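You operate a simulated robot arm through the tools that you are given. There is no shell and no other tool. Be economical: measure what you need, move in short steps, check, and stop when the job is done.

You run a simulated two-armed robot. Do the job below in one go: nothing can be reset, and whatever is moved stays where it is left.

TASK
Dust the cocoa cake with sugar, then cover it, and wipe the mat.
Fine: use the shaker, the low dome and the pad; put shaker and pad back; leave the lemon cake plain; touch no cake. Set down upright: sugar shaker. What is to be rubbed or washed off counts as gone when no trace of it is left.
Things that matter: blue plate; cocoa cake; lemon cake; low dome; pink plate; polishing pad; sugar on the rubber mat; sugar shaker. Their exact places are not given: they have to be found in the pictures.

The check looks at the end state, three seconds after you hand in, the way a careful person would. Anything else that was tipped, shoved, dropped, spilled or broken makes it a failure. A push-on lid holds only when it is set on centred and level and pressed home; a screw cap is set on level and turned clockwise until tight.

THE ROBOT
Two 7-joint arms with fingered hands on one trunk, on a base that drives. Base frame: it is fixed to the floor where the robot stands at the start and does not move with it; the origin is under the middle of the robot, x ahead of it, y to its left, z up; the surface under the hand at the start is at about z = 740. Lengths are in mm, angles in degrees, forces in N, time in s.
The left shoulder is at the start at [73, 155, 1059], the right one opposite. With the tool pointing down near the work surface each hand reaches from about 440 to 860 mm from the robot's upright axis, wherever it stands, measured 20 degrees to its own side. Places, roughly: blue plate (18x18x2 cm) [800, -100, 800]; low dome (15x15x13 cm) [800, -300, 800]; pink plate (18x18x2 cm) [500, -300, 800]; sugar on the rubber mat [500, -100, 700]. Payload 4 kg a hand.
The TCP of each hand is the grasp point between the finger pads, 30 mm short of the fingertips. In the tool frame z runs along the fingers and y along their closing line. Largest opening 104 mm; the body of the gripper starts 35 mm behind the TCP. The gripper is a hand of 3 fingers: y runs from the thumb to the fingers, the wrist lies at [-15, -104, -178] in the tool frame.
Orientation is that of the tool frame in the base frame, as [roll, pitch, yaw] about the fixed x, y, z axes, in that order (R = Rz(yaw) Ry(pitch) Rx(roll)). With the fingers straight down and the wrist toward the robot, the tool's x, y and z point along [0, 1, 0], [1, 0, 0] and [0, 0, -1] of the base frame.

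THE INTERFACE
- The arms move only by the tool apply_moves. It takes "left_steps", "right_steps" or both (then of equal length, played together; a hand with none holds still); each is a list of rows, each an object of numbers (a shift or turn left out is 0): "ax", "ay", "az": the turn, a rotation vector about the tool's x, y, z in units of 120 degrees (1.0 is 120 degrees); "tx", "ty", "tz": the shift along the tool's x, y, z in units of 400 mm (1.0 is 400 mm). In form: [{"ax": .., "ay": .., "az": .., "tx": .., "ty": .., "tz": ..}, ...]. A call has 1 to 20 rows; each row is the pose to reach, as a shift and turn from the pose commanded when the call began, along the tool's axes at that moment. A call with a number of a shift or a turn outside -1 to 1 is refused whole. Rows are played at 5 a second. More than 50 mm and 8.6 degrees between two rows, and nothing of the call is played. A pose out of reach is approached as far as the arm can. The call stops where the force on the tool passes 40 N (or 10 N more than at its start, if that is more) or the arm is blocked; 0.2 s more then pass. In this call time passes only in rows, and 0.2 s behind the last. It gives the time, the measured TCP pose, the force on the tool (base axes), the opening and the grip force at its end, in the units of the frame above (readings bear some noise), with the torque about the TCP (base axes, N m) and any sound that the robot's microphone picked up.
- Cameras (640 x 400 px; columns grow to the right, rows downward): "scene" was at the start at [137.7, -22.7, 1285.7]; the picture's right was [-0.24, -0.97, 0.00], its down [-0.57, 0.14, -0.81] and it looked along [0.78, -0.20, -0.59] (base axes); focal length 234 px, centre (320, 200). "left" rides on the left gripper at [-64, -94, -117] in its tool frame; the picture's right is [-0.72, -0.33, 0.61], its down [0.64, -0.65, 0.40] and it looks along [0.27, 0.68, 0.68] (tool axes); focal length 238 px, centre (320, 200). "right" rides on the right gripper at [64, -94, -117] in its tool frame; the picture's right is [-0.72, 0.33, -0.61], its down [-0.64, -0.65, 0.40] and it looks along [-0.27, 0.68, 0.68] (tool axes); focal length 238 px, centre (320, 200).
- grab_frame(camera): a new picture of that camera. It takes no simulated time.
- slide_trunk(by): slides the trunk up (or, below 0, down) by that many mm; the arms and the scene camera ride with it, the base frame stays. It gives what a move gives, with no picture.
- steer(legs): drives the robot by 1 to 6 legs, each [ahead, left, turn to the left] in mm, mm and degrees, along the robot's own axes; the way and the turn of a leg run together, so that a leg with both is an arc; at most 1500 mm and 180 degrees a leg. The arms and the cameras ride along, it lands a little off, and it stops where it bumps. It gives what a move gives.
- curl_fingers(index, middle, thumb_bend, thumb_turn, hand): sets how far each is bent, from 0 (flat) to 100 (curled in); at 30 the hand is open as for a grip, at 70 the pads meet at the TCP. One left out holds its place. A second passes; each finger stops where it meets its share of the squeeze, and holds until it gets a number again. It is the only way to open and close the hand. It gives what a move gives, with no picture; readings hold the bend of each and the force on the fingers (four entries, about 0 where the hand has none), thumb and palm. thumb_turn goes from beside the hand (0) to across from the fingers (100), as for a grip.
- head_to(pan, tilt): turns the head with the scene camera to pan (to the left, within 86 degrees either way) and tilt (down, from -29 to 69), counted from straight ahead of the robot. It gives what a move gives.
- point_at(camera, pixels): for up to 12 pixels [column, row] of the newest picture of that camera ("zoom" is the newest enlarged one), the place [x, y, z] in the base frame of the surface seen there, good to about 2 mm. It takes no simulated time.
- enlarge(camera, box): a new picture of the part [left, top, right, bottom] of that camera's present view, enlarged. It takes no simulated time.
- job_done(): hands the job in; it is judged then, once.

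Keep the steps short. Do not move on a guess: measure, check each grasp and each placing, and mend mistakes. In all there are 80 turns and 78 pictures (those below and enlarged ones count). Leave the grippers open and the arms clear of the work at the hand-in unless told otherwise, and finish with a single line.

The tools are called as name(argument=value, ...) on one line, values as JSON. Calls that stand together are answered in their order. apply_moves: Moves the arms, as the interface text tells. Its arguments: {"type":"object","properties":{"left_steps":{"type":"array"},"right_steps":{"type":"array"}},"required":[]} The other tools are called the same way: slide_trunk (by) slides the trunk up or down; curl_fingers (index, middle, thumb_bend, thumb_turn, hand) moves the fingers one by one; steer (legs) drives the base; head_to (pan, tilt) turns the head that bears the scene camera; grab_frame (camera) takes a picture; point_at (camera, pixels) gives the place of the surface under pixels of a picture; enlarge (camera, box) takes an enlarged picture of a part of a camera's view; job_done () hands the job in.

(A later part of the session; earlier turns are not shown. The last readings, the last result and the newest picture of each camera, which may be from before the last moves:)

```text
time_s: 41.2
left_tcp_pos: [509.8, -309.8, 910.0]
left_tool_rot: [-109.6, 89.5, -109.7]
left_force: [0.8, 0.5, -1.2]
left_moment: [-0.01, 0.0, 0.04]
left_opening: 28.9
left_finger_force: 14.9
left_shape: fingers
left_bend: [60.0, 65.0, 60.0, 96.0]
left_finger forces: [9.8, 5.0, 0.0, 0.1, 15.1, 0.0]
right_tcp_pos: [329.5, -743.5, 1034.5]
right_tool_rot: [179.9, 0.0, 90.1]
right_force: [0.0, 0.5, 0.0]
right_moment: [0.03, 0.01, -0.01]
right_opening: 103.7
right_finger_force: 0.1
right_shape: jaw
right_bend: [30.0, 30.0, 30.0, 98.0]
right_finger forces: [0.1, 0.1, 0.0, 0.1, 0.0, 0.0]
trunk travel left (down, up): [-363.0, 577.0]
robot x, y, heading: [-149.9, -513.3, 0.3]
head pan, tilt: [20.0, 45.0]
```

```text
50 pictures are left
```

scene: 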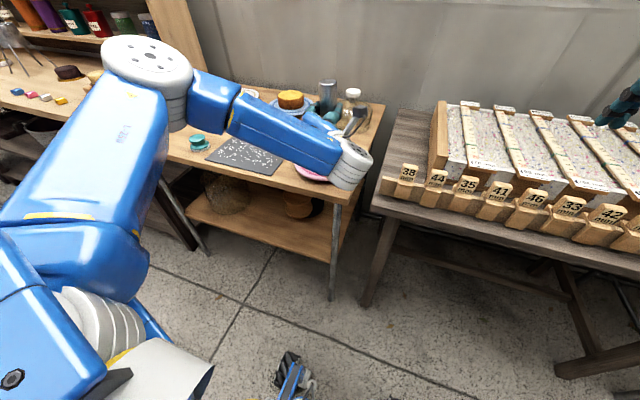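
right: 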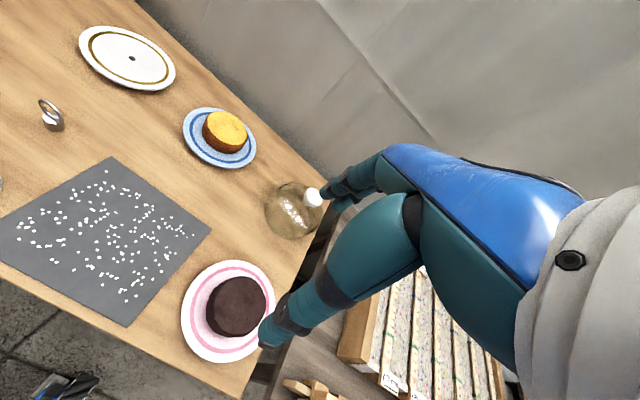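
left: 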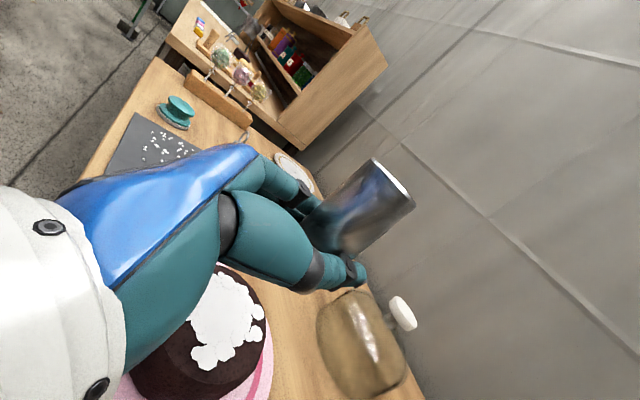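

Sugar lies on the cake. I roll the shaker back upright on the spot and inspect.

apply_moves(left_steps=[{"az": -0.07}, {"az": -0.14}, {"az": -0.21}, {"az": -0.28}, {"az": -0.35}, {"az": -0.42}, {"az": -0.49}, {"az": -0.56}, {"az": -0.63}, {"az": -0.7}, {"az": -0.77}, {"az": -0.84}, {"az": -0.87}])

apply_moves(left_steps=[{"az": -0.07}, {"az": -0.14}, {"az": -0.21}, {"az": -0.28}, {"az": -0.35}, {"az": -0.42}, {"az": -0.49}, {"az": -0.56}, {"az": -0.63}])

enlarge(camera="scene", box=[264, 80, 392, 200])

```text
time_s: 44.0
left_tcp_pos: [509.2, -309.1, 909.8]
left_tool_rot: [-90.2, -15.0, -90.2]
left_force: [0.2, -0.1, -0.9]
left_moment: [-0.01, 0.04, 0.01]
left_opening: 29.0
left_finger_force: 14.4
left_shape: fingers
left_bend: [60.0, 65.0, 60.0, 96.0]
left_finger forces: [10.0, 4.8, 0.0, 0.0, 14.1, 0.0]
right_tcp_pos: [327.6, -742.5, 1035.2]
right_tool_rot: [179.8, -0.1, 90.1]
right_force: [0.3, 0.6, -0.1]
right_moment: [0.01, -0.04, 0.02]
right_opening: 103.8
right_finger_force: 0.0
right_shape: jaw
right_bend: [30.0, 30.0, 30.0, 98.0]
right_finger forces: [0.1, 0.1, 0.0, 0.0, 0.0, 0.0]
trunk travel left (down, up): [-363.0, 577.0]
robot x, y, heading: [-149.3, -513.4, 0.2]
head pan, tilt: [20.0, 45.0]
```

```text
time_s: 46.0
left_tcp_pos: [507.9, -308.5, 908.9]
left_tool_rot: [105.1, -89.3, 74.8]
left_force: [0.0, 0.3, -1.3]
left_moment: [-0.01, -0.02, 0.0]
left_opening: 29.1
left_finger_force: 14.6
left_shape: fingers
left_bend: [60.0, 65.0, 60.0, 96.0]
left_finger forces: [9.6, 4.7, 0.1, 0.0, 14.6, 0.0]
right_tcp_pos: [327.8, -742.9, 1035.0]
right_tool_rot: [179.7, 0.1, 90.2]
right_force: [1.0, -0.3, 0.5]
right_moment: [0.0, -0.02, 0.03]
right_opening: 103.8
right_finger_force: 0.1
right_shape: jaw
right_bend: [30.0, 30.0, 30.0, 98.0]
right_finger forces: [0.1, 0.0, 0.1, 0.1, 0.0, 0.1]
trunk travel left (down, up): [-363.0, 577.0]
robot x, y, heading: [-153.2, -511.8, 0.0]
head pan, tilt: [20.0, 45.0]
```

```text
3.33 times, centred on (328, 140) of scene
```

zoom: 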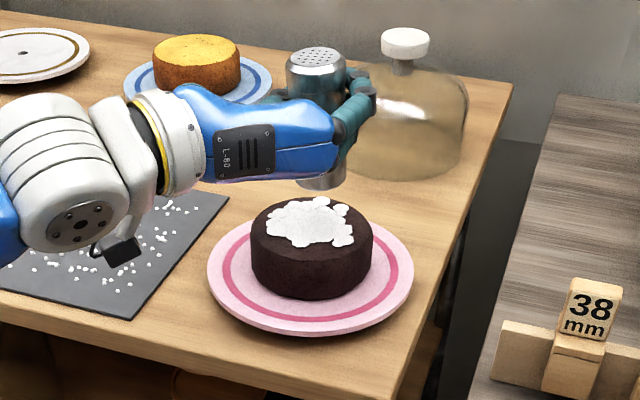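

The cake is dusted and the plate looks clean. I raise the trunk and drive back left to return the shaker.

slide_trunk(by=55)

apply_moves(left_steps=[{"tz": -0.05}, {"tz": -0.1}])

steer(legs=[[0, 512, 0]])

enlarge(camera="scene", box=[200, 60, 392, 180])

```text
time_s: 46.9
left_tcp_pos: [508.7, -307.8, 963.9]
left_tool_rot: [114.8, -89.4, 65.1]
left_force: [0.6, 0.1, -1.7]
left_moment: [0.0, 0.0, 0.0]
left_opening: 29.2
left_finger_force: 14.7
left_shape: fingers
left_bend: [60.0, 65.0, 60.0, 96.0]
left_finger forces: [9.5, 4.7, 0.1, 0.0, 14.6, 0.0]
right_tcp_pos: [329.1, -743.7, 1089.1]
right_tool_rot: [179.8, 0.1, 90.1]
right_force: [-0.7, 0.4, -0.3]
right_moment: [-0.02, 0.0, 0.01]
right_opening: 103.7
right_finger_force: 0.1
right_shape: jaw
right_bend: [30.0, 30.0, 30.0, 98.0]
right_finger forces: [0.0, 0.0, 0.1, 0.0, 0.0, 0.0]
trunk travel left (down, up): [-418.0, 522.0]
robot x, y, heading: [-152.0, -515.7, 0.1]
head pan, tilt: [20.0, 45.0]
```

```text
time_s: 47.5
left_tcp_pos: [467.8, -308.1, 964.8]
left_tool_rot: [109.5, -89.5, 70.4]
left_force: [0.7, 0.8, -1.1]
left_moment: [-0.02, -0.01, -0.02]
left_opening: 29.2
left_finger_force: 14.8
left_shape: fingers
left_bend: [60.0, 65.0, 60.0, 96.0]
left_finger forces: [9.6, 4.7, 0.0, 0.1, 14.6, 0.1]
right_tcp_pos: [326.1, -742.7, 1090.9]
right_tool_rot: [179.7, 0.1, 90.1]
right_force: [0.0, 0.0, 0.7]
right_moment: [-0.02, 0.03, 0.02]
right_opening: 104.0
right_finger_force: 0.1
right_shape: jaw
right_bend: [30.0, 30.0, 30.0, 98.0]
right_finger forces: [0.0, 0.1, 0.1, 0.1, 0.0, 0.0]
trunk travel left (down, up): [-418.0, 522.0]
robot x, y, heading: [-148.5, -512.1, -0.1]
head pan, tilt: [20.0, 45.0]
```

```text
time_s: 50.5
left_tcp_pos: [468.6, 198.4, 965.9]
left_tool_rot: [116.0, -89.6, 64.0]
left_force: [0.5, 0.3, -1.5]
left_moment: [0.03, 0.03, 0.02]
left_opening: 29.0
left_finger_force: 14.5
left_shape: fingers
left_bend: [60.0, 65.0, 60.0, 96.0]
left_finger forces: [9.6, 4.7, 0.0, 0.0, 14.6, 0.1]
right_tcp_pos: [327.0, -237.7, 1090.3]
right_tool_rot: [179.7, 0.0, 90.1]
right_force: [-0.9, -0.7, -0.5]
right_moment: [0.02, 0.03, -0.01]
right_opening: 103.7
right_finger_force: 0.1
right_shape: jaw
right_bend: [30.0, 30.0, 30.0, 98.0]
right_finger forces: [0.0, 0.0, 0.0, 0.1, 0.0, 0.0]
trunk travel left (down, up): [-418.0, 522.0]
robot x, y, heading: [-152.1, -1.4, -0.1]
head pan, tilt: [20.0, 45.0]
```

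```text
3.33 times, centred on (296, 120) of scene
```

zoom: 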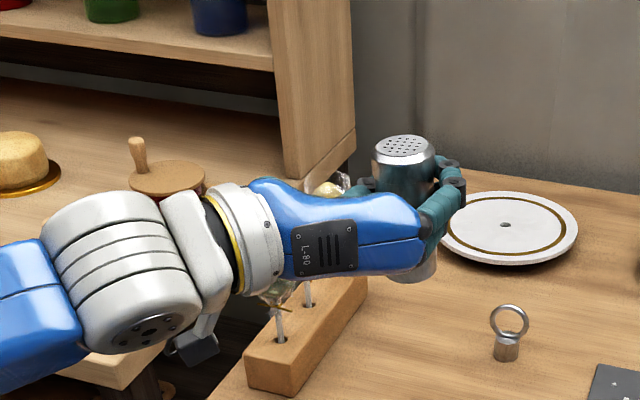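

I correct y by +9 and x by +2, and check the forearm position before lowering.

apply_moves(left_steps=[{"ty": -0.023, "tz": 0.006}])

grab_frame(camera="scene")

point_at(camera="scene", pixels=[[205, 165], [230, 150], [255, 165], [256, 155], [150, 190], [100, 190], [60, 200], [255, 140], [315, 103]])

```text
time_s: 50.9
left_tcp_pos: [469.2, 211.8, 963.6]
left_tool_rot: [107.9, -89.3, 72.1]
left_force: [0.0, -0.1, -1.3]
left_moment: [-0.03, 0.03, 0.02]
left_opening: 29.3
left_finger_force: 14.9
left_shape: fingers
left_bend: [60.0, 65.0, 60.0, 96.0]
left_finger forces: [9.6, 4.8, 0.1, 0.0, 14.7, 0.0]
right_tcp_pos: [325.3, -232.4, 1091.9]
right_tool_rot: [179.8, 0.1, 90.1]
right_force: [-0.1, 1.0, 0.2]
right_moment: [0.0, -0.03, -0.02]
right_opening: 103.7
right_finger_force: 0.0
right_shape: jaw
right_bend: [30.0, 30.0, 30.0, 98.0]
right_finger forces: [0.0, 0.0, 0.0, 0.0, 0.1, 0.0]
trunk travel left (down, up): [-418.0, 522.0]
robot x, y, heading: [-146.2, -4.9, 0.2]
head pan, tilt: [20.0, 45.0]
```

```text
47 pictures are left
```

scene: 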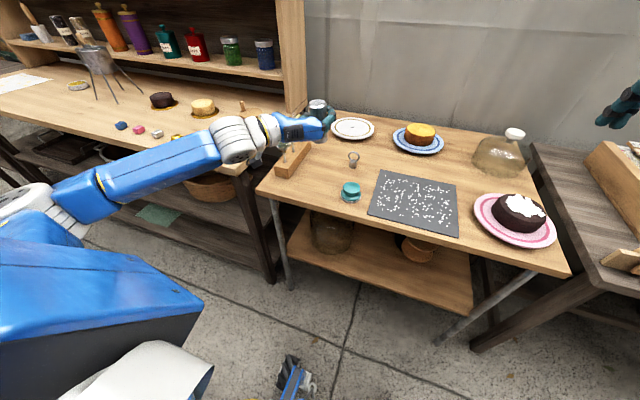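

```text
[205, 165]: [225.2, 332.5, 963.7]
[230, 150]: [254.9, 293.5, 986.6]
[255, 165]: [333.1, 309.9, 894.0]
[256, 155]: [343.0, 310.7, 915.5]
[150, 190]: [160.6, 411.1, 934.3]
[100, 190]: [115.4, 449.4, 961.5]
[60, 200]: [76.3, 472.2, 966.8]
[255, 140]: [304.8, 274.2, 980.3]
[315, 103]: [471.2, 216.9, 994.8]
```

The arm clears everything. I lower 150 mm with the trunk and re-check the position.

slide_trunk(by=-150)

enlarge(camera="scene", box=[200, 60, 392, 180])

```text
time_s: 52.7
left_tcp_pos: [470.0, 209.1, 815.8]
left_tool_rot: [95.8, -89.5, 84.1]
left_force: [0.3, 0.0, -1.3]
left_moment: [-0.02, 0.02, -0.02]
left_opening: 29.3
left_finger_force: 14.6
left_shape: fingers
left_bend: [60.0, 65.0, 60.0, 96.0]
left_finger forces: [9.6, 4.7, 0.0, 0.0, 14.7, 0.0]
right_tcp_pos: [325.8, -233.4, 941.1]
right_tool_rot: [179.7, 0.2, 90.1]
right_force: [-0.8, -0.3, 0.6]
right_moment: [0.01, 0.0, 0.01]
right_opening: 103.6
right_finger_force: 0.1
right_shape: jaw
right_bend: [30.0, 30.0, 30.0, 98.0]
right_finger forces: [0.1, 0.0, 0.0, 0.0, 0.0, 0.0]
trunk travel left (down, up): [-268.0, 672.0]
robot x, y, heading: [-147.9, -3.5, 0.0]
head pan, tilt: [20.0, 45.0]
```

```text
3.33 times, centred on (296, 120) of scene
```

zoom: 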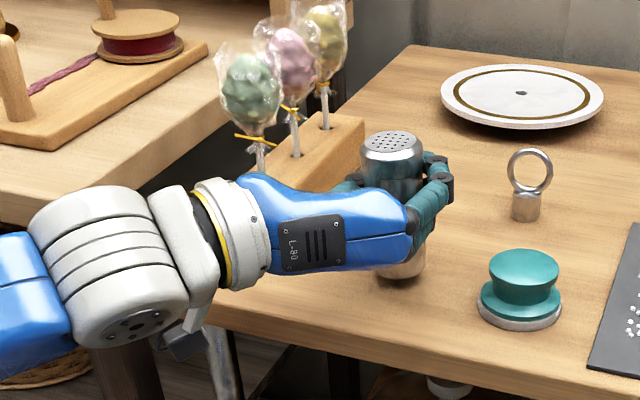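

Now I go down gently in 3 mm steps until the table carries the shaker.

apply_moves(left_steps=[{"tx": -0.01}, {"tx": -0.018}, {"tx": -0.024}, {"tx": -0.027}, {"tx": -0.03}])

```text
time_s: 53.9
left_tcp_pos: [468.6, 208.8, 805.1]
left_tool_rot: [89.1, -89.6, 90.8]
left_force: [0.9, -0.9, 3.8]
left_moment: [0.04, -0.06, -0.03]
left_opening: 28.8
left_finger_force: 15.7
left_shape: fingers
left_bend: [60.0, 65.0, 60.0, 97.0]
left_finger forces: [10.1, 5.9, 0.1, 0.1, 14.5, 0.0]
right_tcp_pos: [326.1, -235.1, 941.9]
right_tool_rot: [179.7, 0.0, 90.0]
right_force: [-0.1, 0.2, 0.2]
right_moment: [0.02, 0.02, 0.02]
right_opening: 104.0
right_finger_force: 0.0
right_shape: jaw
right_bend: [30.0, 30.0, 30.0, 98.0]
right_finger forces: [0.0, 0.1, 0.0, 0.1, 0.0, 0.0]
trunk travel left (down, up): [-268.0, 672.0]
robot x, y, heading: [-149.1, -2.6, 0.3]
head pan, tilt: [20.0, 45.0]
```

The force reads +3.8 N, so the shaker is standing on the table. I open the hand, back out and look.

curl_fingers(hand="left", index=30, middle=30, thumb_bend=30)

apply_moves(left_steps=[{"tz": -0.05}, {"tz": -0.1}, {"tz": -0.16}, {"tz": -0.22}, {"tz": -0.28}])

enlarge(camera="scene", box=[200, 60, 392, 180])

```text
time_s: 54.9
left_tcp_pos: [469.3, 210.6, 804.7]
left_tool_rot: [95.7, -89.5, 84.3]
left_force: [0.7, 0.2, 0.1]
left_moment: [0.02, 0.02, -0.01]
left_opening: 102.4
left_finger_force: 0.1
left_shape: fingers
left_bend: [30.0, 30.0, 30.0, 97.0]
left_finger forces: [0.1, 0.0, 0.0, 0.1, 0.2, 0.0]
right_tcp_pos: [326.3, -233.6, 942.4]
right_tool_rot: [179.7, 0.1, 90.0]
right_force: [0.5, 0.0, 0.2]
right_moment: [0.0, -0.03, -0.01]
right_opening: 103.9
right_finger_force: 0.0
right_shape: jaw
right_bend: [30.0, 30.0, 30.0, 98.0]
right_finger forces: [0.1, 0.0, 0.1, 0.0, 0.1, 0.0]
trunk travel left (down, up): [-268.0, 672.0]
robot x, y, heading: [-147.9, -5.3, 0.3]
head pan, tilt: [20.0, 45.0]
```

```text
time_s: 56.1
left_tcp_pos: [357.4, 210.1, 805.3]
left_tool_rot: [93.8, -89.4, 86.1]
left_force: [-0.1, 0.7, 0.2]
left_moment: [-0.03, -0.02, 0.0]
left_opening: 103.0
left_finger_force: 0.0
left_shape: fingers
left_bend: [30.0, 30.0, 30.0, 97.0]
left_finger forces: [0.0, 0.1, 0.1, 0.0, 0.0, 0.1]
right_tcp_pos: [325.6, -233.7, 941.8]
right_tool_rot: [179.6, 0.1, 90.0]
right_force: [0.3, 0.7, -0.4]
right_moment: [0.01, 0.03, -0.03]
right_opening: 103.9
right_finger_force: 0.2
right_shape: jaw
right_bend: [30.0, 30.0, 30.0, 98.0]
right_finger forces: [0.1, 0.0, 0.0, 0.0, 0.0, 0.0]
trunk travel left (down, up): [-268.0, 672.0]
robot x, y, heading: [-148.2, -5.3, 0.0]
head pan, tilt: [20.0, 45.0]
```

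```text
3.33 times, centred on (296, 120) of scene
```

zoom: 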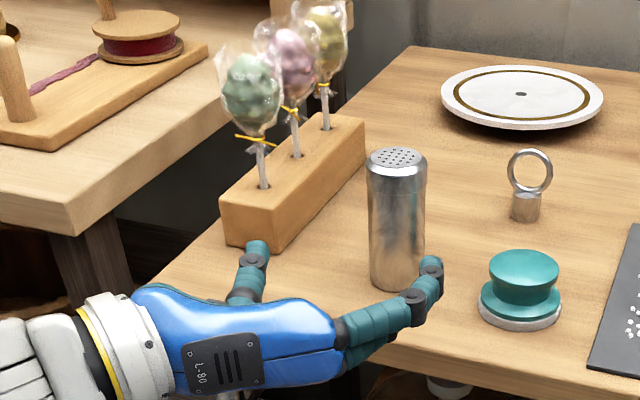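

The shaker stands upright at its place. I raise the trunk, turn the left hand back to its starting pose, drive forward, and look at the dome and plate.

slide_trunk(by=207)

apply_moves(left_steps=[{"ax": 0.0385, "ay": -0.0385, "az": -0.0385, "tx": 0.02}, {"ax": 0.077, "ay": -0.077, "az": -0.077, "tx": 0.04}, {"ax": 0.1155, "ay": -0.1155, "az": -0.1155, "tx": 0.06}, {"ax": 0.154, "ay": -0.154, "az": -0.154, "tx": 0.08}, {"ax": 0.1925, "ay": -0.1925, "az": -0.1925, "tx": 0.1}, {"ax": 0.231, "ay": -0.231, "az": -0.231, "tx": 0.12}, {"ax": 0.2695, "ay": -0.2695, "az": -0.2695, "tx": 0.14}, {"ax": 0.308, "ay": -0.308, "az": -0.308, "tx": 0.16}, {"ax": 0.3465, "ay": -0.3465, "az": -0.3465, "tx": 0.18}, {"ax": 0.385, "ay": -0.385, "az": -0.385, "tx": 0.2}, {"ax": 0.4235, "ay": -0.4235, "az": -0.4235, "tx": 0.22}, {"ax": 0.462, "ay": -0.462, "az": -0.462, "tx": 0.24}, {"ax": 0.5005, "ay": -0.5005, "az": -0.5005, "tx": 0.26}, {"ax": 0.539, "ay": -0.539, "az": -0.539, "tx": 0.28}, {"ax": 0.5774, "ay": -0.5774, "az": -0.5774, "tx": 0.3}])

steer(legs=[[195, 0, 0]])

head_to(pan=-20, tilt=50)

grab_frame(camera="scene")

```text
time_s: 58.3
left_tcp_pos: [358.0, 210.6, 1011.1]
left_tool_rot: [98.9, -89.5, 81.0]
left_force: [0.6, 0.0, 0.3]
left_moment: [-0.01, 0.0, 0.01]
left_opening: 102.8
left_finger_force: 0.1
left_shape: fingers
left_bend: [30.0, 30.0, 30.0, 97.0]
left_finger forces: [0.0, 0.0, 0.0, 0.0, 0.0, 0.1]
right_tcp_pos: [325.3, -234.0, 1147.9]
right_tool_rot: [179.7, 0.1, 90.0]
right_force: [0.0, -0.4, -0.2]
right_moment: [0.02, -0.02, -0.02]
right_opening: 103.9
right_finger_force: 0.2
right_shape: jaw
right_bend: [30.0, 30.0, 30.0, 98.0]
right_finger forces: [0.1, 0.0, 0.1, 0.0, 0.0, 0.1]
trunk travel left (down, up): [-475.0, 465.0]
robot x, y, heading: [-149.1, -1.2, 0.3]
head pan, tilt: [20.0, 45.0]
```

```text
time_s: 61.5
left_tcp_pos: [356.7, 210.8, 1131.8]
left_tool_rot: [-179.8, 0.6, 90.0]
left_force: [-0.5, -0.1, -0.2]
left_moment: [-0.02, 0.0, -0.01]
left_opening: 102.9
left_finger_force: 0.1
left_shape: fingers
left_bend: [30.0, 30.0, 30.0, 97.0]
left_finger forces: [0.0, 0.1, 0.1, 0.0, 0.1, 0.1]
left hand out of reach, approached as far as the arm can: row 3, 4, 5, 6
right_tcp_pos: [325.1, -234.8, 1148.0]
right_tool_rot: [179.7, 0.0, 90.1]
right_force: [0.5, 0.1, 0.6]
right_moment: [-0.02, -0.01, 0.01]
right_opening: 103.7
right_finger_force: 0.1
right_shape: jaw
right_bend: [30.0, 30.0, 30.0, 98.0]
right_finger forces: [0.0, 0.0, 0.0, 0.1, 0.0, 0.0]
trunk travel left (down, up): [-475.0, 465.0]
robot x, y, heading: [-150.7, -7.3, 0.3]
head pan, tilt: [20.0, 45.0]
```

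```text
time_s: 63.1
left_tcp_pos: [550.6, 211.8, 1131.9]
left_tool_rot: [180.0, 0.5, 90.0]
left_force: [0.0, -0.8, 0.3]
left_moment: [0.02, 0.01, 0.01]
left_opening: 102.8
left_finger_force: 0.0
left_shape: fingers
left_bend: [30.0, 30.0, 30.0, 97.0]
left_finger forces: [0.1, 0.0, 0.1, 0.0, 0.0, 0.0]
right_tcp_pos: [519.6, -233.8, 1148.9]
right_tool_rot: [179.6, 0.1, 90.2]
right_force: [-0.5, 0.5, 0.3]
right_moment: [0.01, 0.03, -0.01]
right_opening: 103.6
right_finger_force: 0.1
right_shape: jaw
right_bend: [30.0, 30.0, 30.0, 98.0]
right_finger forces: [0.0, 0.0, 0.0, 0.0, 0.0, 0.1]
trunk travel left (down, up): [-475.0, 465.0]
robot x, y, heading: [46.8, 0.1, 0.1]
head pan, tilt: [20.0, 45.0]
```

```text
time_s: 64.1
left_tcp_pos: [552.1, 213.2, 1132.0]
left_tool_rot: [-180.0, 0.5, 89.9]
left_force: [0.5, 0.2, -0.1]
left_moment: [0.0, -0.02, 0.04]
left_opening: 103.1
left_finger_force: 0.0
left_shape: fingers
left_bend: [30.0, 30.0, 30.0, 97.0]
left_finger forces: [0.0, 0.0, 0.0, 0.0, 0.1, 0.1]
right_tcp_pos: [520.5, -234.1, 1149.1]
right_tool_rot: [179.6, 0.2, 90.1]
right_force: [1.0, 0.1, 0.6]
right_moment: [0.02, 0.0, -0.02]
right_opening: 103.6
right_finger_force: 0.1
right_shape: jaw
right_bend: [30.0, 30.0, 30.0, 98.0]
right_finger forces: [0.0, 0.0, 0.1, 0.0, 0.1, 0.1]
trunk travel left (down, up): [-475.0, 465.0]
robot x, y, heading: [43.8, 0.9, 0.3]
head pan, tilt: [-20.0, 50.0]
```

```text
44 pictures are left
```

scene: 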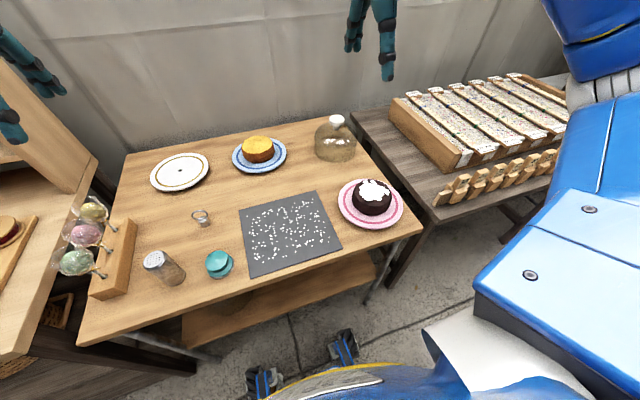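

enlarge(camera="scene", box=[304, 110, 416, 240])

```text
3.08 times, centred on (360, 175) of scene
```

zoom: 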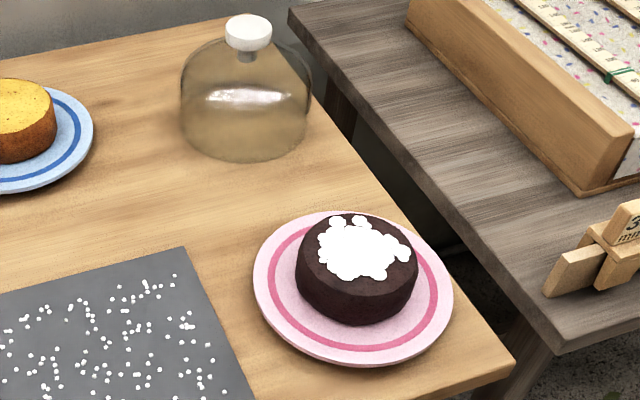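

point_at(camera="zoom", pixels=[[261, 285], [446, 290], [362, 356], [330, 214], [275, 285], [434, 285], [362, 345], [248, 28], [228, 28], [269, 28], [247, 12], [250, 50]])

```text
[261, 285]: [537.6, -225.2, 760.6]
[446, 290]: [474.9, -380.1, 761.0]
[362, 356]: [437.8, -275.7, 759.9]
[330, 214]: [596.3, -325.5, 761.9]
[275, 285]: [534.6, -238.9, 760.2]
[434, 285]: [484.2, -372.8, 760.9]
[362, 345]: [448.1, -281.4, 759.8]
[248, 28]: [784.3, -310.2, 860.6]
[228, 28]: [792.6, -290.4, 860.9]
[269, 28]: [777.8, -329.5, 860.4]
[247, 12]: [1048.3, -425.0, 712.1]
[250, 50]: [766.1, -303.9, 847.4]
```

The plate centre is about (515, −307) and the knob centre about (786, −310) with its top at 860. I bring the right hand above the knob.

apply_moves(right_steps=[{"tx": -0.027, "ty": 0.095}, {"tx": -0.055, "ty": 0.19}, {"tx": -0.082, "ty": 0.285}, {"tx": -0.109, "ty": 0.38}, {"tx": -0.136, "ty": 0.475}, {"tx": -0.164, "ty": 0.57}, {"tx": -0.191, "ty": 0.665}, {"tx": -0.191, "ty": 0.665, "tz": 0.11}, {"tx": -0.191, "ty": 0.665, "tz": 0.22}, {"tx": -0.191, "ty": 0.665, "tz": 0.33}, {"tx": -0.191, "ty": 0.665, "tz": 0.44}, {"tx": -0.191, "ty": 0.665, "tz": 0.54}, {"tx": -0.191, "ty": 0.665, "tz": 0.6}])

enlarge(camera="scene", box=[272, 70, 400, 150])

grab_frame(camera="right")

```text
time_s: 66.9
left_tcp_pos: [552.7, 211.7, 1132.2]
left_tool_rot: [-180.0, 0.4, 89.9]
left_force: [0.1, 0.1, 0.6]
left_moment: [-0.02, -0.02, -0.02]
left_opening: 103.0
left_finger_force: 0.1
left_shape: fingers
left_bend: [30.0, 30.0, 30.0, 97.0]
left_finger forces: [0.1, 0.0, 0.0, 0.0, 0.0, 0.1]
right_tcp_pos: [787.5, -309.2, 910.2]
right_tool_rot: [179.6, 0.0, 90.1]
right_force: [-0.3, 0.1, 0.7]
right_moment: [0.01, 0.05, 0.03]
right_opening: 103.9
right_finger_force: 0.1
right_shape: jaw
right_bend: [30.0, 30.0, 30.0, 98.0]
right_finger forces: [0.1, 0.1, 0.0, 0.1, 0.0, 0.0]
trunk travel left (down, up): [-475.0, 465.0]
robot x, y, heading: [44.2, -4.3, 0.2]
head pan, tilt: [-20.0, 50.0]
```

```text
5.00 times, centred on (336, 110) of scene
```

zoom: 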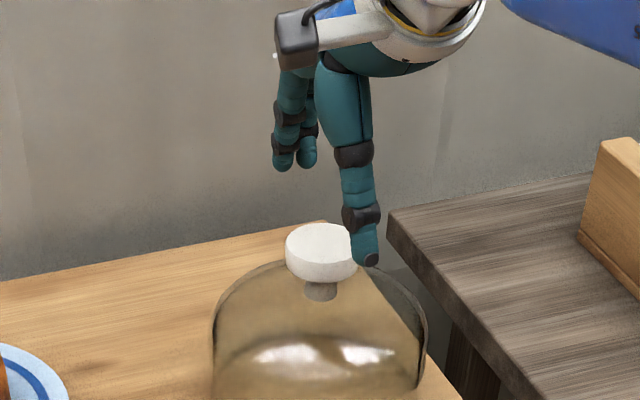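

```text
41 pictures are left
```

right: 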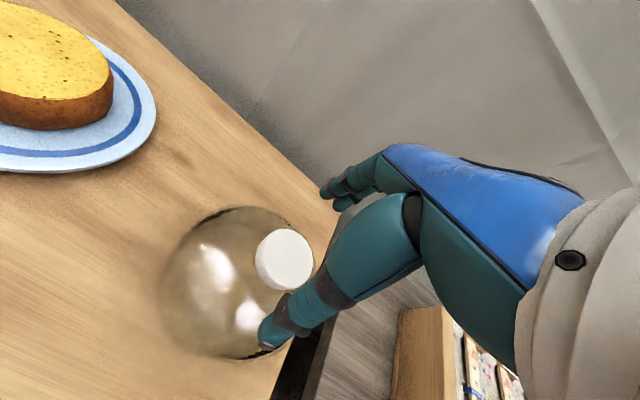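

point_at(camera="right", pixels=[[284, 260], [258, 260], [308, 255], [284, 234], [282, 286], [270, 335], [330, 190]])

```text
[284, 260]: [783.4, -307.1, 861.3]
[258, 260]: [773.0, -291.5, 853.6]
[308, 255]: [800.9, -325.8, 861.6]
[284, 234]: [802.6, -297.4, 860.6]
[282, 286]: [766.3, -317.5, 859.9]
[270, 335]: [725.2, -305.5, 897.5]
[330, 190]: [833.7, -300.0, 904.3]
```

The hand is centred over the knob. I descend 46 mm and close.

apply_moves(right_steps=[{"tz": 0.04}, {"tz": 0.08}, {"tz": 0.115}])

curl_fingers(hand="right", index=70, middle=70, thumb_bend=70)

enlarge(camera="scene", box=[272, 70, 400, 150])

```text
time_s: 67.7
left_tcp_pos: [551.9, 212.4, 1132.6]
left_tool_rot: [180.0, 0.6, 89.8]
left_force: [0.5, 0.1, 0.7]
left_moment: [0.01, 0.02, 0.0]
left_opening: 103.0
left_finger_force: 0.0
left_shape: fingers
left_bend: [30.0, 30.0, 30.0, 97.0]
left_finger forces: [0.0, 0.0, 0.0, 0.0, 0.1, 0.0]
right_tcp_pos: [787.8, -310.3, 864.0]
right_tool_rot: [179.8, 0.0, 90.2]
right_force: [-0.5, -0.7, 0.5]
right_moment: [-0.01, 0.0, 0.01]
right_opening: 104.0
right_finger_force: 0.0
right_shape: jaw
right_bend: [30.0, 30.0, 30.0, 98.0]
right_finger forces: [0.0, 0.1, 0.0, 0.0, 0.0, 0.0]
trunk travel left (down, up): [-475.0, 465.0]
robot x, y, heading: [39.9, -1.2, 0.2]
head pan, tilt: [-20.0, 50.0]
```

```text
time_s: 68.7
left_tcp_pos: [551.6, 212.6, 1131.6]
left_tool_rot: [180.0, 0.4, 89.9]
left_force: [0.9, -0.5, 0.2]
left_moment: [0.03, -0.03, 0.01]
left_opening: 102.7
left_finger_force: 0.2
left_shape: fingers
left_bend: [30.0, 30.0, 30.0, 97.0]
left_finger forces: [0.0, 0.0, 0.0, 0.1, 0.0, 0.0]
right_tcp_pos: [788.0, -309.6, 864.3]
right_tool_rot: [179.8, 0.0, 90.1]
right_force: [-0.2, 0.2, -0.3]
right_moment: [0.01, 0.02, -0.02]
right_opening: 39.5
right_finger_force: 17.7
right_shape: fingers
right_bend: [57.0, 64.0, 57.0, 96.0]
right_finger forces: [11.5, 6.3, 0.1, 0.1, 19.0, 0.0]
trunk travel left (down, up): [-475.0, 465.0]
robot x, y, heading: [47.0, -5.2, 0.2]
head pan, tilt: [-20.0, 50.0]
```

```text
5.00 times, centred on (336, 110) of scene
```

zoom: 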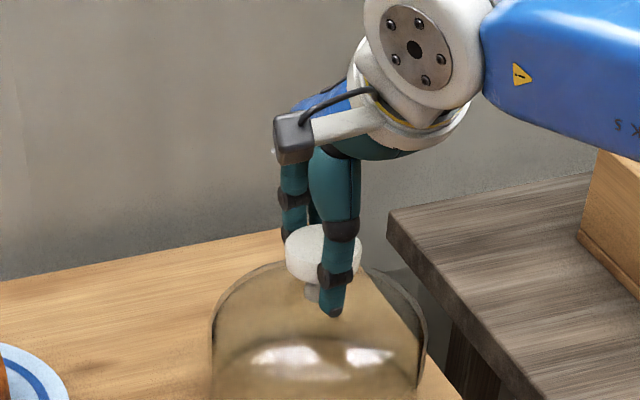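

The knob is gripped at about 18 N. I lift it straight up 110 mm and check the hang.

apply_moves(right_steps=[{"tz": -0.02}, {"tz": -0.06}, {"tz": -0.12}, {"tz": -0.18}, {"tz": -0.24}, {"tz": -0.3}])

grab_frame(camera="scene")

```text
time_s: 70.1
left_tcp_pos: [550.2, 212.7, 1132.7]
left_tool_rot: [180.0, 0.5, 90.0]
left_force: [0.6, -0.2, -0.4]
left_moment: [-0.01, 0.0, 0.01]
left_opening: 102.7
left_finger_force: 0.0
left_shape: fingers
left_bend: [30.0, 30.0, 30.0, 97.0]
left_finger forces: [0.0, 0.0, 0.1, 0.1, 0.1, 0.1]
right_tcp_pos: [786.9, -309.7, 983.9]
right_tool_rot: [179.7, 0.1, 90.1]
right_force: [0.2, -0.1, -1.0]
right_moment: [0.01, -0.01, -0.01]
right_opening: 39.2
right_finger_force: 18.0
right_shape: fingers
right_bend: [57.0, 64.0, 57.0, 96.0]
right_finger forces: [11.6, 6.3, 0.0, 0.1, 19.0, 0.0]
trunk travel left (down, up): [-475.0, 465.0]
robot x, y, heading: [44.4, -4.5, 0.1]
head pan, tilt: [-20.0, 50.0]
```

```text
39 pictures are left
```

scene: 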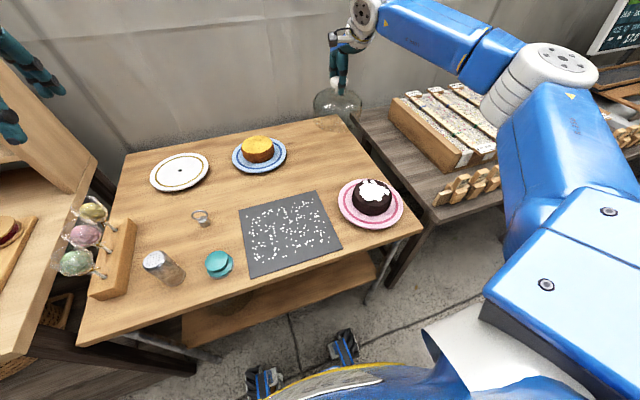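

The dome is lifted and hanging level. I carry it back over the plate centre.

apply_moves(right_steps=[{"ty": -0.05}, {"ty": -0.13}, {"ty": -0.22}, {"ty": -0.31}, {"ty": -0.4}, {"ty": -0.49}, {"ty": -0.58}, {"ty": -0.64, "tx": 0.004}, {"ty": -0.6825, "tx": 0.0075}])

enlarge(camera="scene", box=[304, 110, 448, 250])

grab_frame(camera="right")

```text
time_s: 72.1
left_tcp_pos: [549.9, 211.8, 1133.0]
left_tool_rot: [-180.0, 0.5, 89.9]
left_force: [0.4, 0.2, 0.5]
left_moment: [0.02, -0.02, 0.03]
left_opening: 103.0
left_finger_force: 0.1
left_shape: fingers
left_bend: [30.0, 30.0, 30.0, 97.0]
left_finger forces: [0.1, 0.1, 0.1, 0.1, 0.0, 0.1]
right_tcp_pos: [513.7, -306.6, 983.2]
right_tool_rot: [179.7, -0.1, 90.2]
right_force: [-0.5, 0.4, -0.8]
right_moment: [0.0, -0.01, 0.02]
right_opening: 39.0
right_finger_force: 18.3
right_shape: fingers
right_bend: [57.0, 64.0, 57.0, 96.0]
right_finger forces: [11.6, 6.3, 0.1, 0.0, 18.7, 0.1]
trunk travel left (down, up): [-475.0, 465.0]
robot x, y, heading: [41.3, -1.8, -0.0]
head pan, tilt: [-20.0, 50.0]
```

```text
2.86 times, centred on (376, 180) of scene
```

zoom: 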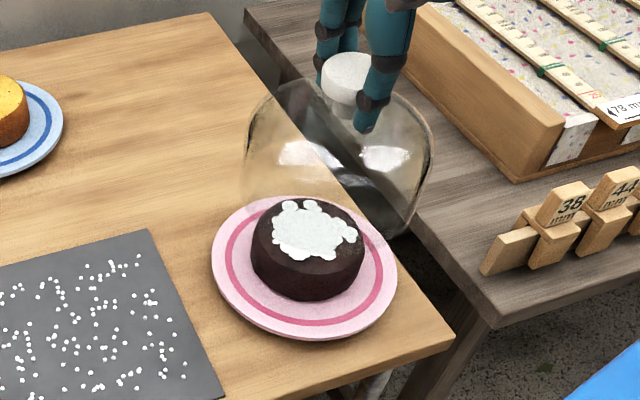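

```text
37 pictures are left
```

right: 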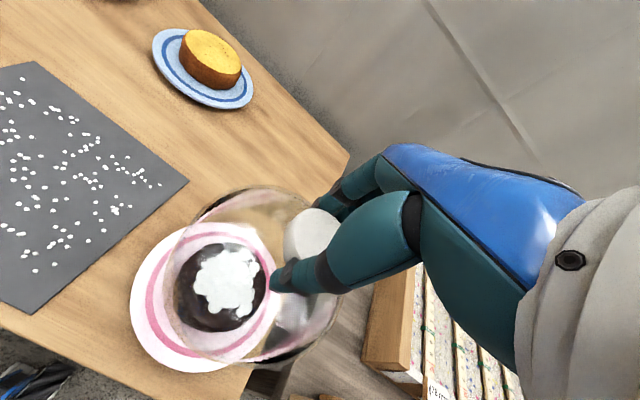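

I check the knob centre while it is held.

point_at(camera="zoom", pixels=[[324, 72], [345, 68], [345, 104], [340, 95]])

point_at(camera="right", pixels=[[310, 235], [284, 235], [337, 230], [312, 208]])

```text
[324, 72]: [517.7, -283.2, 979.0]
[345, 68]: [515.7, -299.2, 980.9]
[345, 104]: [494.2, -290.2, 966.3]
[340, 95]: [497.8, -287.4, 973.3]
```

```text
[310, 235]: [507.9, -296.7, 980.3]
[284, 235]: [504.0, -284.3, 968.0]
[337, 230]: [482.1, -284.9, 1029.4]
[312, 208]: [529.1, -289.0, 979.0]
```

The knob centre is within 3 mm of the plate centre, and I trim that. Then I descend 85 mm.

apply_moves(right_steps=[{"ty": 0.006, "tx": -0.006}, {"ty": 0.006, "tx": -0.006, "tz": 0.05}, {"ty": 0.006, "tx": -0.006, "tz": 0.1}, {"ty": 0.006, "tx": -0.006, "tz": 0.15}, {"ty": 0.006, "tx": -0.006, "tz": 0.19}, {"ty": 0.006, "tx": -0.006, "tz": 0.2125}])

enlarge(camera="scene", box=[304, 110, 448, 250])

```text
time_s: 73.5
left_tcp_pos: [552.2, 211.0, 1132.5]
left_tool_rot: [180.0, 0.4, 90.0]
left_force: [0.0, -0.2, -0.1]
left_moment: [0.01, 0.0, 0.0]
left_opening: 102.9
left_finger_force: 0.1
left_shape: fingers
left_bend: [30.0, 30.0, 30.0, 97.0]
left_finger forces: [0.1, 0.0, 0.0, 0.0, 0.1, 0.0]
right_tcp_pos: [517.7, -310.4, 896.0]
right_tool_rot: [179.8, 0.0, 90.1]
right_force: [-0.4, 0.6, -1.2]
right_moment: [0.02, -0.01, 0.03]
right_opening: 39.0
right_finger_force: 18.5
right_shape: fingers
right_bend: [57.0, 64.0, 57.0, 96.0]
right_finger forces: [11.5, 6.3, 0.0, 0.0, 18.6, 0.1]
trunk travel left (down, up): [-475.0, 465.0]
robot x, y, heading: [44.9, -6.1, 0.1]
head pan, tilt: [-20.0, 50.0]
```

```text
2.86 times, centred on (376, 180) of scene
```

zoom: 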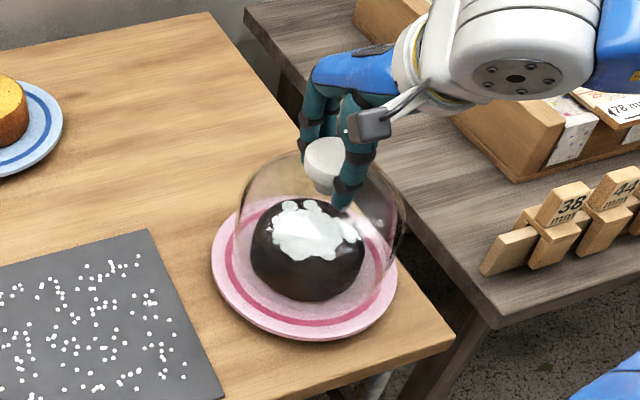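

The dome is around the cake with clear space all round. I go down the last ~16 mm in small steps.

apply_moves(right_steps=[{"tz": 0.01}, {"tz": 0.018}, {"tz": 0.025}, {"tz": 0.03}])

enlarge(camera="scene", box=[324, 140, 428, 240])

```text
time_s: 74.5
left_tcp_pos: [551.4, 210.6, 1132.0]
left_tool_rot: [-180.0, 0.4, 90.0]
left_force: [0.4, 0.3, 0.1]
left_moment: [-0.02, 0.0, -0.02]
left_opening: 103.1
left_finger_force: 0.1
left_shape: fingers
left_bend: [30.0, 30.0, 30.0, 97.0]
left_finger forces: [0.1, 0.0, 0.0, 0.0, 0.0, 0.0]
right_tcp_pos: [518.1, -309.4, 885.3]
right_tool_rot: [179.6, 0.0, 90.1]
right_force: [0.4, -0.1, -2.7]
right_moment: [-0.03, 0.02, 0.01]
right_opening: 39.3
right_finger_force: 18.2
right_shape: fingers
right_bend: [57.0, 64.0, 57.0, 96.0]
right_finger forces: [11.5, 6.3, 0.1, 0.0, 18.6, 0.0]
trunk travel left (down, up): [-475.0, 465.0]
robot x, y, heading: [46.2, -6.0, 0.1]
head pan, tilt: [-20.0, 50.0]
```

```text
4.00 times, centred on (376, 190) of scene
```

zoom: 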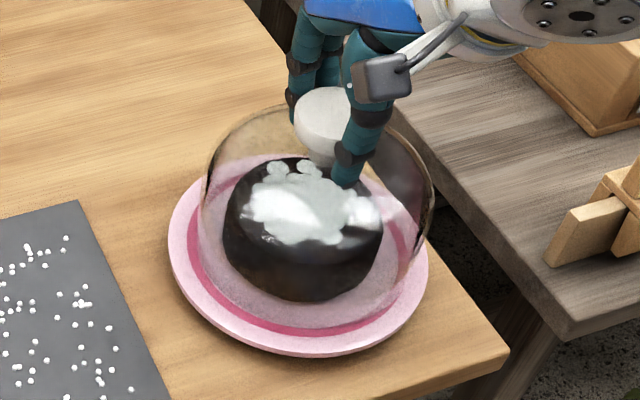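

It is still a few mm above the plate and slightly toward the far right. I trim by 3 mm and continue down.

apply_moves(right_steps=[{"ty": -0.0075, "tx": 0.005}, {"ty": -0.0075, "tx": 0.005, "tz": 0.006}, {"ty": -0.0075, "tx": 0.005, "tz": 0.012}])

apply_moves(right_steps=[{"tz": 0.004}, {"tz": 0.008}])

enlarge(camera="scene", box=[324, 140, 428, 240])

```text
time_s: 75.3
left_tcp_pos: [550.6, 211.3, 1133.0]
left_tool_rot: [180.0, 0.4, 89.9]
left_force: [-0.4, -0.5, 0.5]
left_moment: [-0.03, -0.03, -0.03]
left_opening: 102.8
left_finger_force: 0.1
left_shape: fingers
left_bend: [30.0, 30.0, 30.0, 97.0]
left_finger forces: [0.1, 0.0, 0.1, 0.0, 0.1, 0.1]
right_tcp_pos: [514.0, -307.9, 883.0]
right_tool_rot: [179.4, 0.1, 90.1]
right_force: [0.9, -0.9, 5.7]
right_moment: [0.04, 0.1, 0.0]
right_opening: 38.6
right_finger_force: 17.8
right_shape: fingers
right_bend: [57.0, 64.0, 58.0, 96.0]
right_finger forces: [12.0, 6.1, 0.1, 0.0, 18.4, 0.0]
trunk travel left (down, up): [-475.0, 465.0]
robot x, y, heading: [47.5, -1.5, 0.1]
head pan, tilt: [-20.0, 50.0]
```

```text
time_s: 75.9
left_tcp_pos: [549.0, 211.6, 1133.5]
left_tool_rot: [179.9, 0.5, 89.9]
left_force: [-0.2, 0.4, -0.5]
left_moment: [0.02, 0.03, 0.0]
left_opening: 102.8
left_finger_force: 0.0
left_shape: fingers
left_bend: [30.0, 30.0, 30.0, 97.0]
left_finger forces: [0.1, 0.1, 0.0, 0.1, 0.1, 0.1]
right_tcp_pos: [513.2, -307.6, 878.9]
right_tool_rot: [179.4, 0.0, 90.0]
right_force: [0.6, -2.0, 14.6]
right_moment: [0.1, 0.08, 0.03]
right_opening: 36.7
right_finger_force: 16.5
right_shape: fingers
right_bend: [57.0, 65.0, 59.0, 96.0]
right_finger forces: [12.0, 4.8, 0.0, 0.0, 17.2, 0.0]
trunk travel left (down, up): [-475.0, 465.0]
robot x, y, heading: [46.7, -4.2, -0.1]
head pan, tilt: [-20.0, 50.0]
```

```text
4.00 times, centred on (376, 190) of scene
```

zoom: 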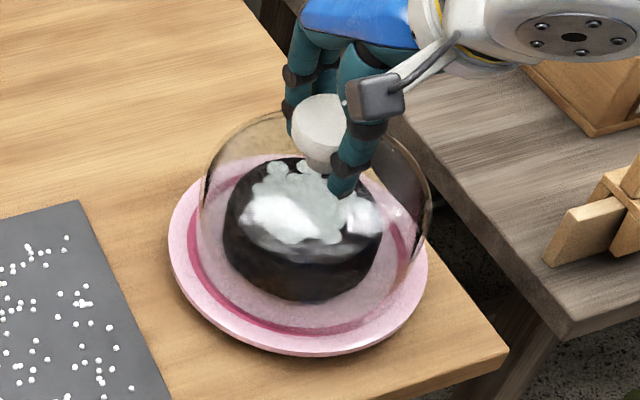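

The dome rests on the plate (14.6 N reaction). I ease up 2 mm, open the hand, retract straight up and look.

apply_moves(right_steps=[{"tz": -0.005}])

curl_fingers(hand="right", index=30, middle=30, thumb_bend=30)

apply_moves(right_steps=[{"tz": -0.05}, {"tz": -0.12}, {"tz": -0.2}, {"tz": -0.3}, {"tz": -0.4}])

enlarge(camera="scene", box=[324, 140, 428, 240])

```text
time_s: 76.3
left_tcp_pos: [551.7, 211.6, 1132.8]
left_tool_rot: [180.0, 0.6, 90.0]
left_force: [-0.6, -0.5, -0.8]
left_moment: [0.03, 0.0, 0.0]
left_opening: 102.8
left_finger_force: 0.1
left_shape: fingers
left_bend: [30.0, 30.0, 30.0, 97.0]
left_finger forces: [0.0, 0.1, 0.0, 0.0, 0.0, 0.1]
right_tcp_pos: [513.8, -306.6, 878.6]
right_tool_rot: [179.7, 0.1, 90.1]
right_force: [2.5, -1.3, 9.0]
right_moment: [0.07, 0.0, 0.01]
right_opening: 37.0
right_finger_force: 17.8
right_shape: fingers
right_bend: [57.0, 65.0, 59.0, 96.0]
right_finger forces: [12.8, 5.7, 0.1, 0.0, 17.1, 0.0]
trunk travel left (down, up): [-475.0, 465.0]
robot x, y, heading: [43.1, -5.3, 0.2]
head pan, tilt: [-20.0, 50.0]
```

```text
time_s: 77.3
left_tcp_pos: [552.1, 211.1, 1132.1]
left_tool_rot: [-180.0, 0.4, 90.0]
left_force: [-0.1, 0.3, -0.1]
left_moment: [-0.03, 0.0, -0.02]
left_opening: 102.8
left_finger_force: 0.0
left_shape: fingers
left_bend: [30.0, 30.0, 30.0, 97.0]
left_finger forces: [0.1, 0.1, 0.0, 0.0, 0.0, 0.0]
right_tcp_pos: [514.4, -307.9, 879.5]
right_tool_rot: [179.7, 0.0, 90.1]
right_force: [0.0, -0.6, 0.2]
right_moment: [0.0, 0.0, 0.02]
right_opening: 102.9
right_finger_force: 0.1
right_shape: fingers
right_bend: [30.0, 30.0, 30.0, 97.0]
right_finger forces: [0.0, 0.0, 0.1, 0.0, 0.1, 0.0]
trunk travel left (down, up): [-475.0, 465.0]
robot x, y, heading: [41.5, -5.8, 0.3]
head pan, tilt: [-20.0, 50.0]
```

```text
time_s: 78.5
left_tcp_pos: [551.5, 212.7, 1132.0]
left_tool_rot: [179.9, 0.4, 89.9]
left_force: [0.6, -0.4, -0.6]
left_moment: [0.02, -0.01, 0.01]
left_opening: 103.1
left_finger_force: 0.1
left_shape: fingers
left_bend: [30.0, 30.0, 30.0, 97.0]
left_finger forces: [0.0, 0.0, 0.1, 0.0, 0.0, 0.0]
right_tcp_pos: [513.1, -307.4, 1038.8]
right_tool_rot: [179.8, 0.0, 90.1]
right_force: [0.1, 0.9, 0.1]
right_moment: [0.0, -0.01, 0.01]
right_opening: 103.0
right_finger_force: 0.1
right_shape: fingers
right_bend: [30.0, 30.0, 30.0, 97.0]
right_finger forces: [0.0, 0.0, 0.0, 0.0, 0.0, 0.0]
trunk travel left (down, up): [-475.0, 465.0]
robot x, y, heading: [46.9, -3.3, 0.3]
head pan, tilt: [-20.0, 50.0]
```

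```text
4.00 times, centred on (376, 190) of scene
```

zoom: 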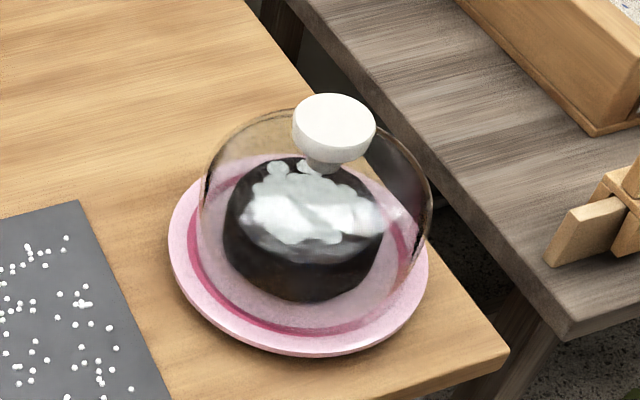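

The dome is down. I verify that the knob is level and centred, and get a clear look at the pad.

point_at(camera="zoom", pixels=[[335, 118], [300, 120], [370, 120], [335, 98], [335, 140]])

enlarge(camera="scene", box=[190, 185, 350, 285])

point_at(camera="scene", pixels=[[240, 209], [319, 193], [339, 244], [251, 276], [219, 258], [219, 275]])

```text
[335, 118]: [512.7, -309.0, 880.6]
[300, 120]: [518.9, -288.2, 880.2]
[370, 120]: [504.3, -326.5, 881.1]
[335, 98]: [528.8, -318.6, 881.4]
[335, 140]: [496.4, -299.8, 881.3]
```

```text
4.00 times, centred on (270, 235) of scene
```

zoom: 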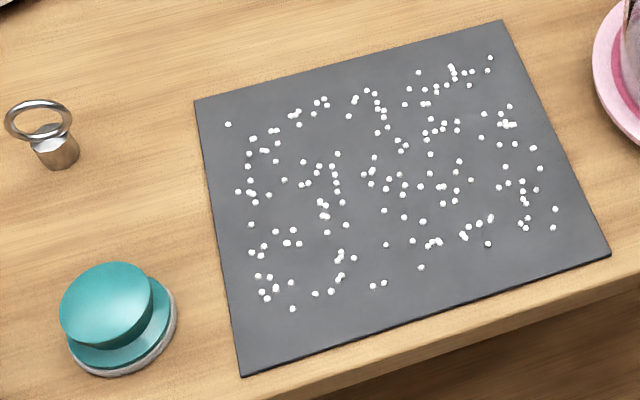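

```text
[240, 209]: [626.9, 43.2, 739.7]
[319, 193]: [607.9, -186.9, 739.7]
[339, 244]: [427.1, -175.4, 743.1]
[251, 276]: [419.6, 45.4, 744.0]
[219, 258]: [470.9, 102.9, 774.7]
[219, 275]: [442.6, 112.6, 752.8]
```

The dome is level and centred at (513, −308). I measure the pad's shape before gripping it, then reposition the base for the left hand.

enlarge(camera="scene", box=[195, 240, 243, 285])

steer(legs=[[-106, -57, 0]])

head_to(pan=5, tilt=50)

grab_frame(camera="scene")

```text
8.89 times, centred on (219, 262) of scene
```

zoom: 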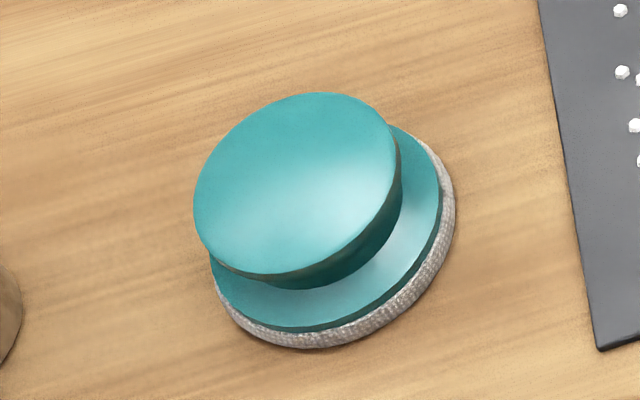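

```text
time_s: 79.8
left_tcp_pos: [447.9, 164.3, 1131.5]
left_tool_rot: [-179.9, 0.9, 89.9]
left_force: [0.8, 0.6, -0.4]
left_moment: [-0.04, -0.01, -0.03]
left_opening: 103.2
left_finger_force: 0.1
left_shape: fingers
left_bend: [30.0, 30.0, 30.0, 97.0]
left_finger forces: [0.0, 0.0, 0.1, 0.1, 0.1, 0.0]
right_tcp_pos: [408.8, -356.9, 1041.4]
right_tool_rot: [179.7, 0.4, 90.0]
right_force: [-0.9, 0.5, 1.4]
right_moment: [-0.05, 0.01, 0.0]
right_opening: 102.9
right_finger_force: 0.1
right_shape: fingers
right_bend: [30.0, 30.0, 30.0, 97.0]
right_finger forces: [0.0, 0.0, 0.0, 0.0, 0.0, 0.0]
trunk travel left (down, up): [-475.0, 465.0]
robot x, y, heading: [-60.6, -56.9, 0.0]
head pan, tilt: [-20.0, 50.0]
```

```text
time_s: 80.7
left_tcp_pos: [446.0, 154.6, 1133.4]
left_tool_rot: [180.0, 0.6, 89.9]
left_force: [-0.3, 0.8, 0.6]
left_moment: [0.02, -0.01, 0.04]
left_opening: 102.8
left_finger_force: 0.1
left_shape: fingers
left_bend: [30.0, 30.0, 30.0, 97.0]
left_finger forces: [0.0, 0.1, 0.0, 0.0, 0.0, 0.0]
right_tcp_pos: [408.0, -364.6, 1040.9]
right_tool_rot: [179.6, 0.0, 90.1]
right_force: [0.6, -0.2, -1.0]
right_moment: [0.01, 0.04, 0.04]
right_opening: 102.9
right_finger_force: 0.0
right_shape: fingers
right_bend: [30.0, 30.0, 30.0, 97.0]
right_finger forces: [0.0, 0.0, 0.1, 0.0, 0.0, 0.0]
trunk travel left (down, up): [-475.0, 465.0]
robot x, y, heading: [-59.6, -57.7, 0.1]
head pan, tilt: [5.0, 50.0]
```

```text
30 pictures are left
```

scene: 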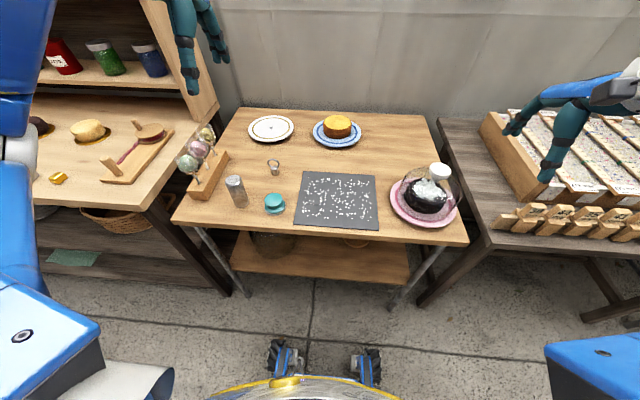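

enlarge(camera="scene", box=[254, 185, 296, 222])

```text
10.81 times, centred on (275, 204) of scene
```

zoom: 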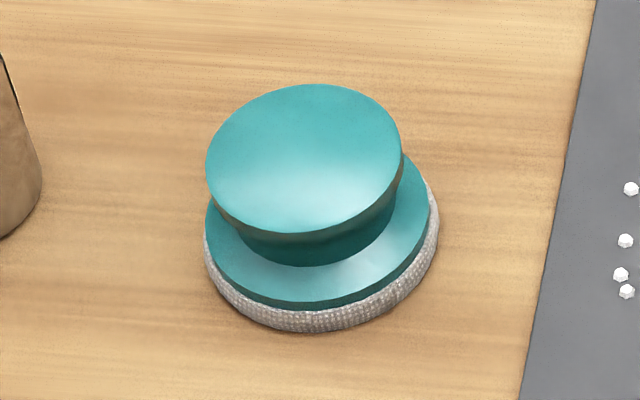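

point_at(camera="zoom", pixels=[[305, 155], [212, 165], [396, 150], [305, 90], [305, 222], [310, 255], [310, 285], [310, 322], [212, 250], [428, 215], [425, 190]])

```text
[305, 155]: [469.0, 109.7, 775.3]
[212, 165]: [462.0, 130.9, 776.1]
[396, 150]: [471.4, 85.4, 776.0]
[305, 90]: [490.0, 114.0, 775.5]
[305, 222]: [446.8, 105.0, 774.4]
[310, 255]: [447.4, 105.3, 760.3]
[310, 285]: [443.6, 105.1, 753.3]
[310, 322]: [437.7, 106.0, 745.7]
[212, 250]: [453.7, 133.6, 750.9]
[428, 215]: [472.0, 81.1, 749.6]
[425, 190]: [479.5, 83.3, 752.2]
```

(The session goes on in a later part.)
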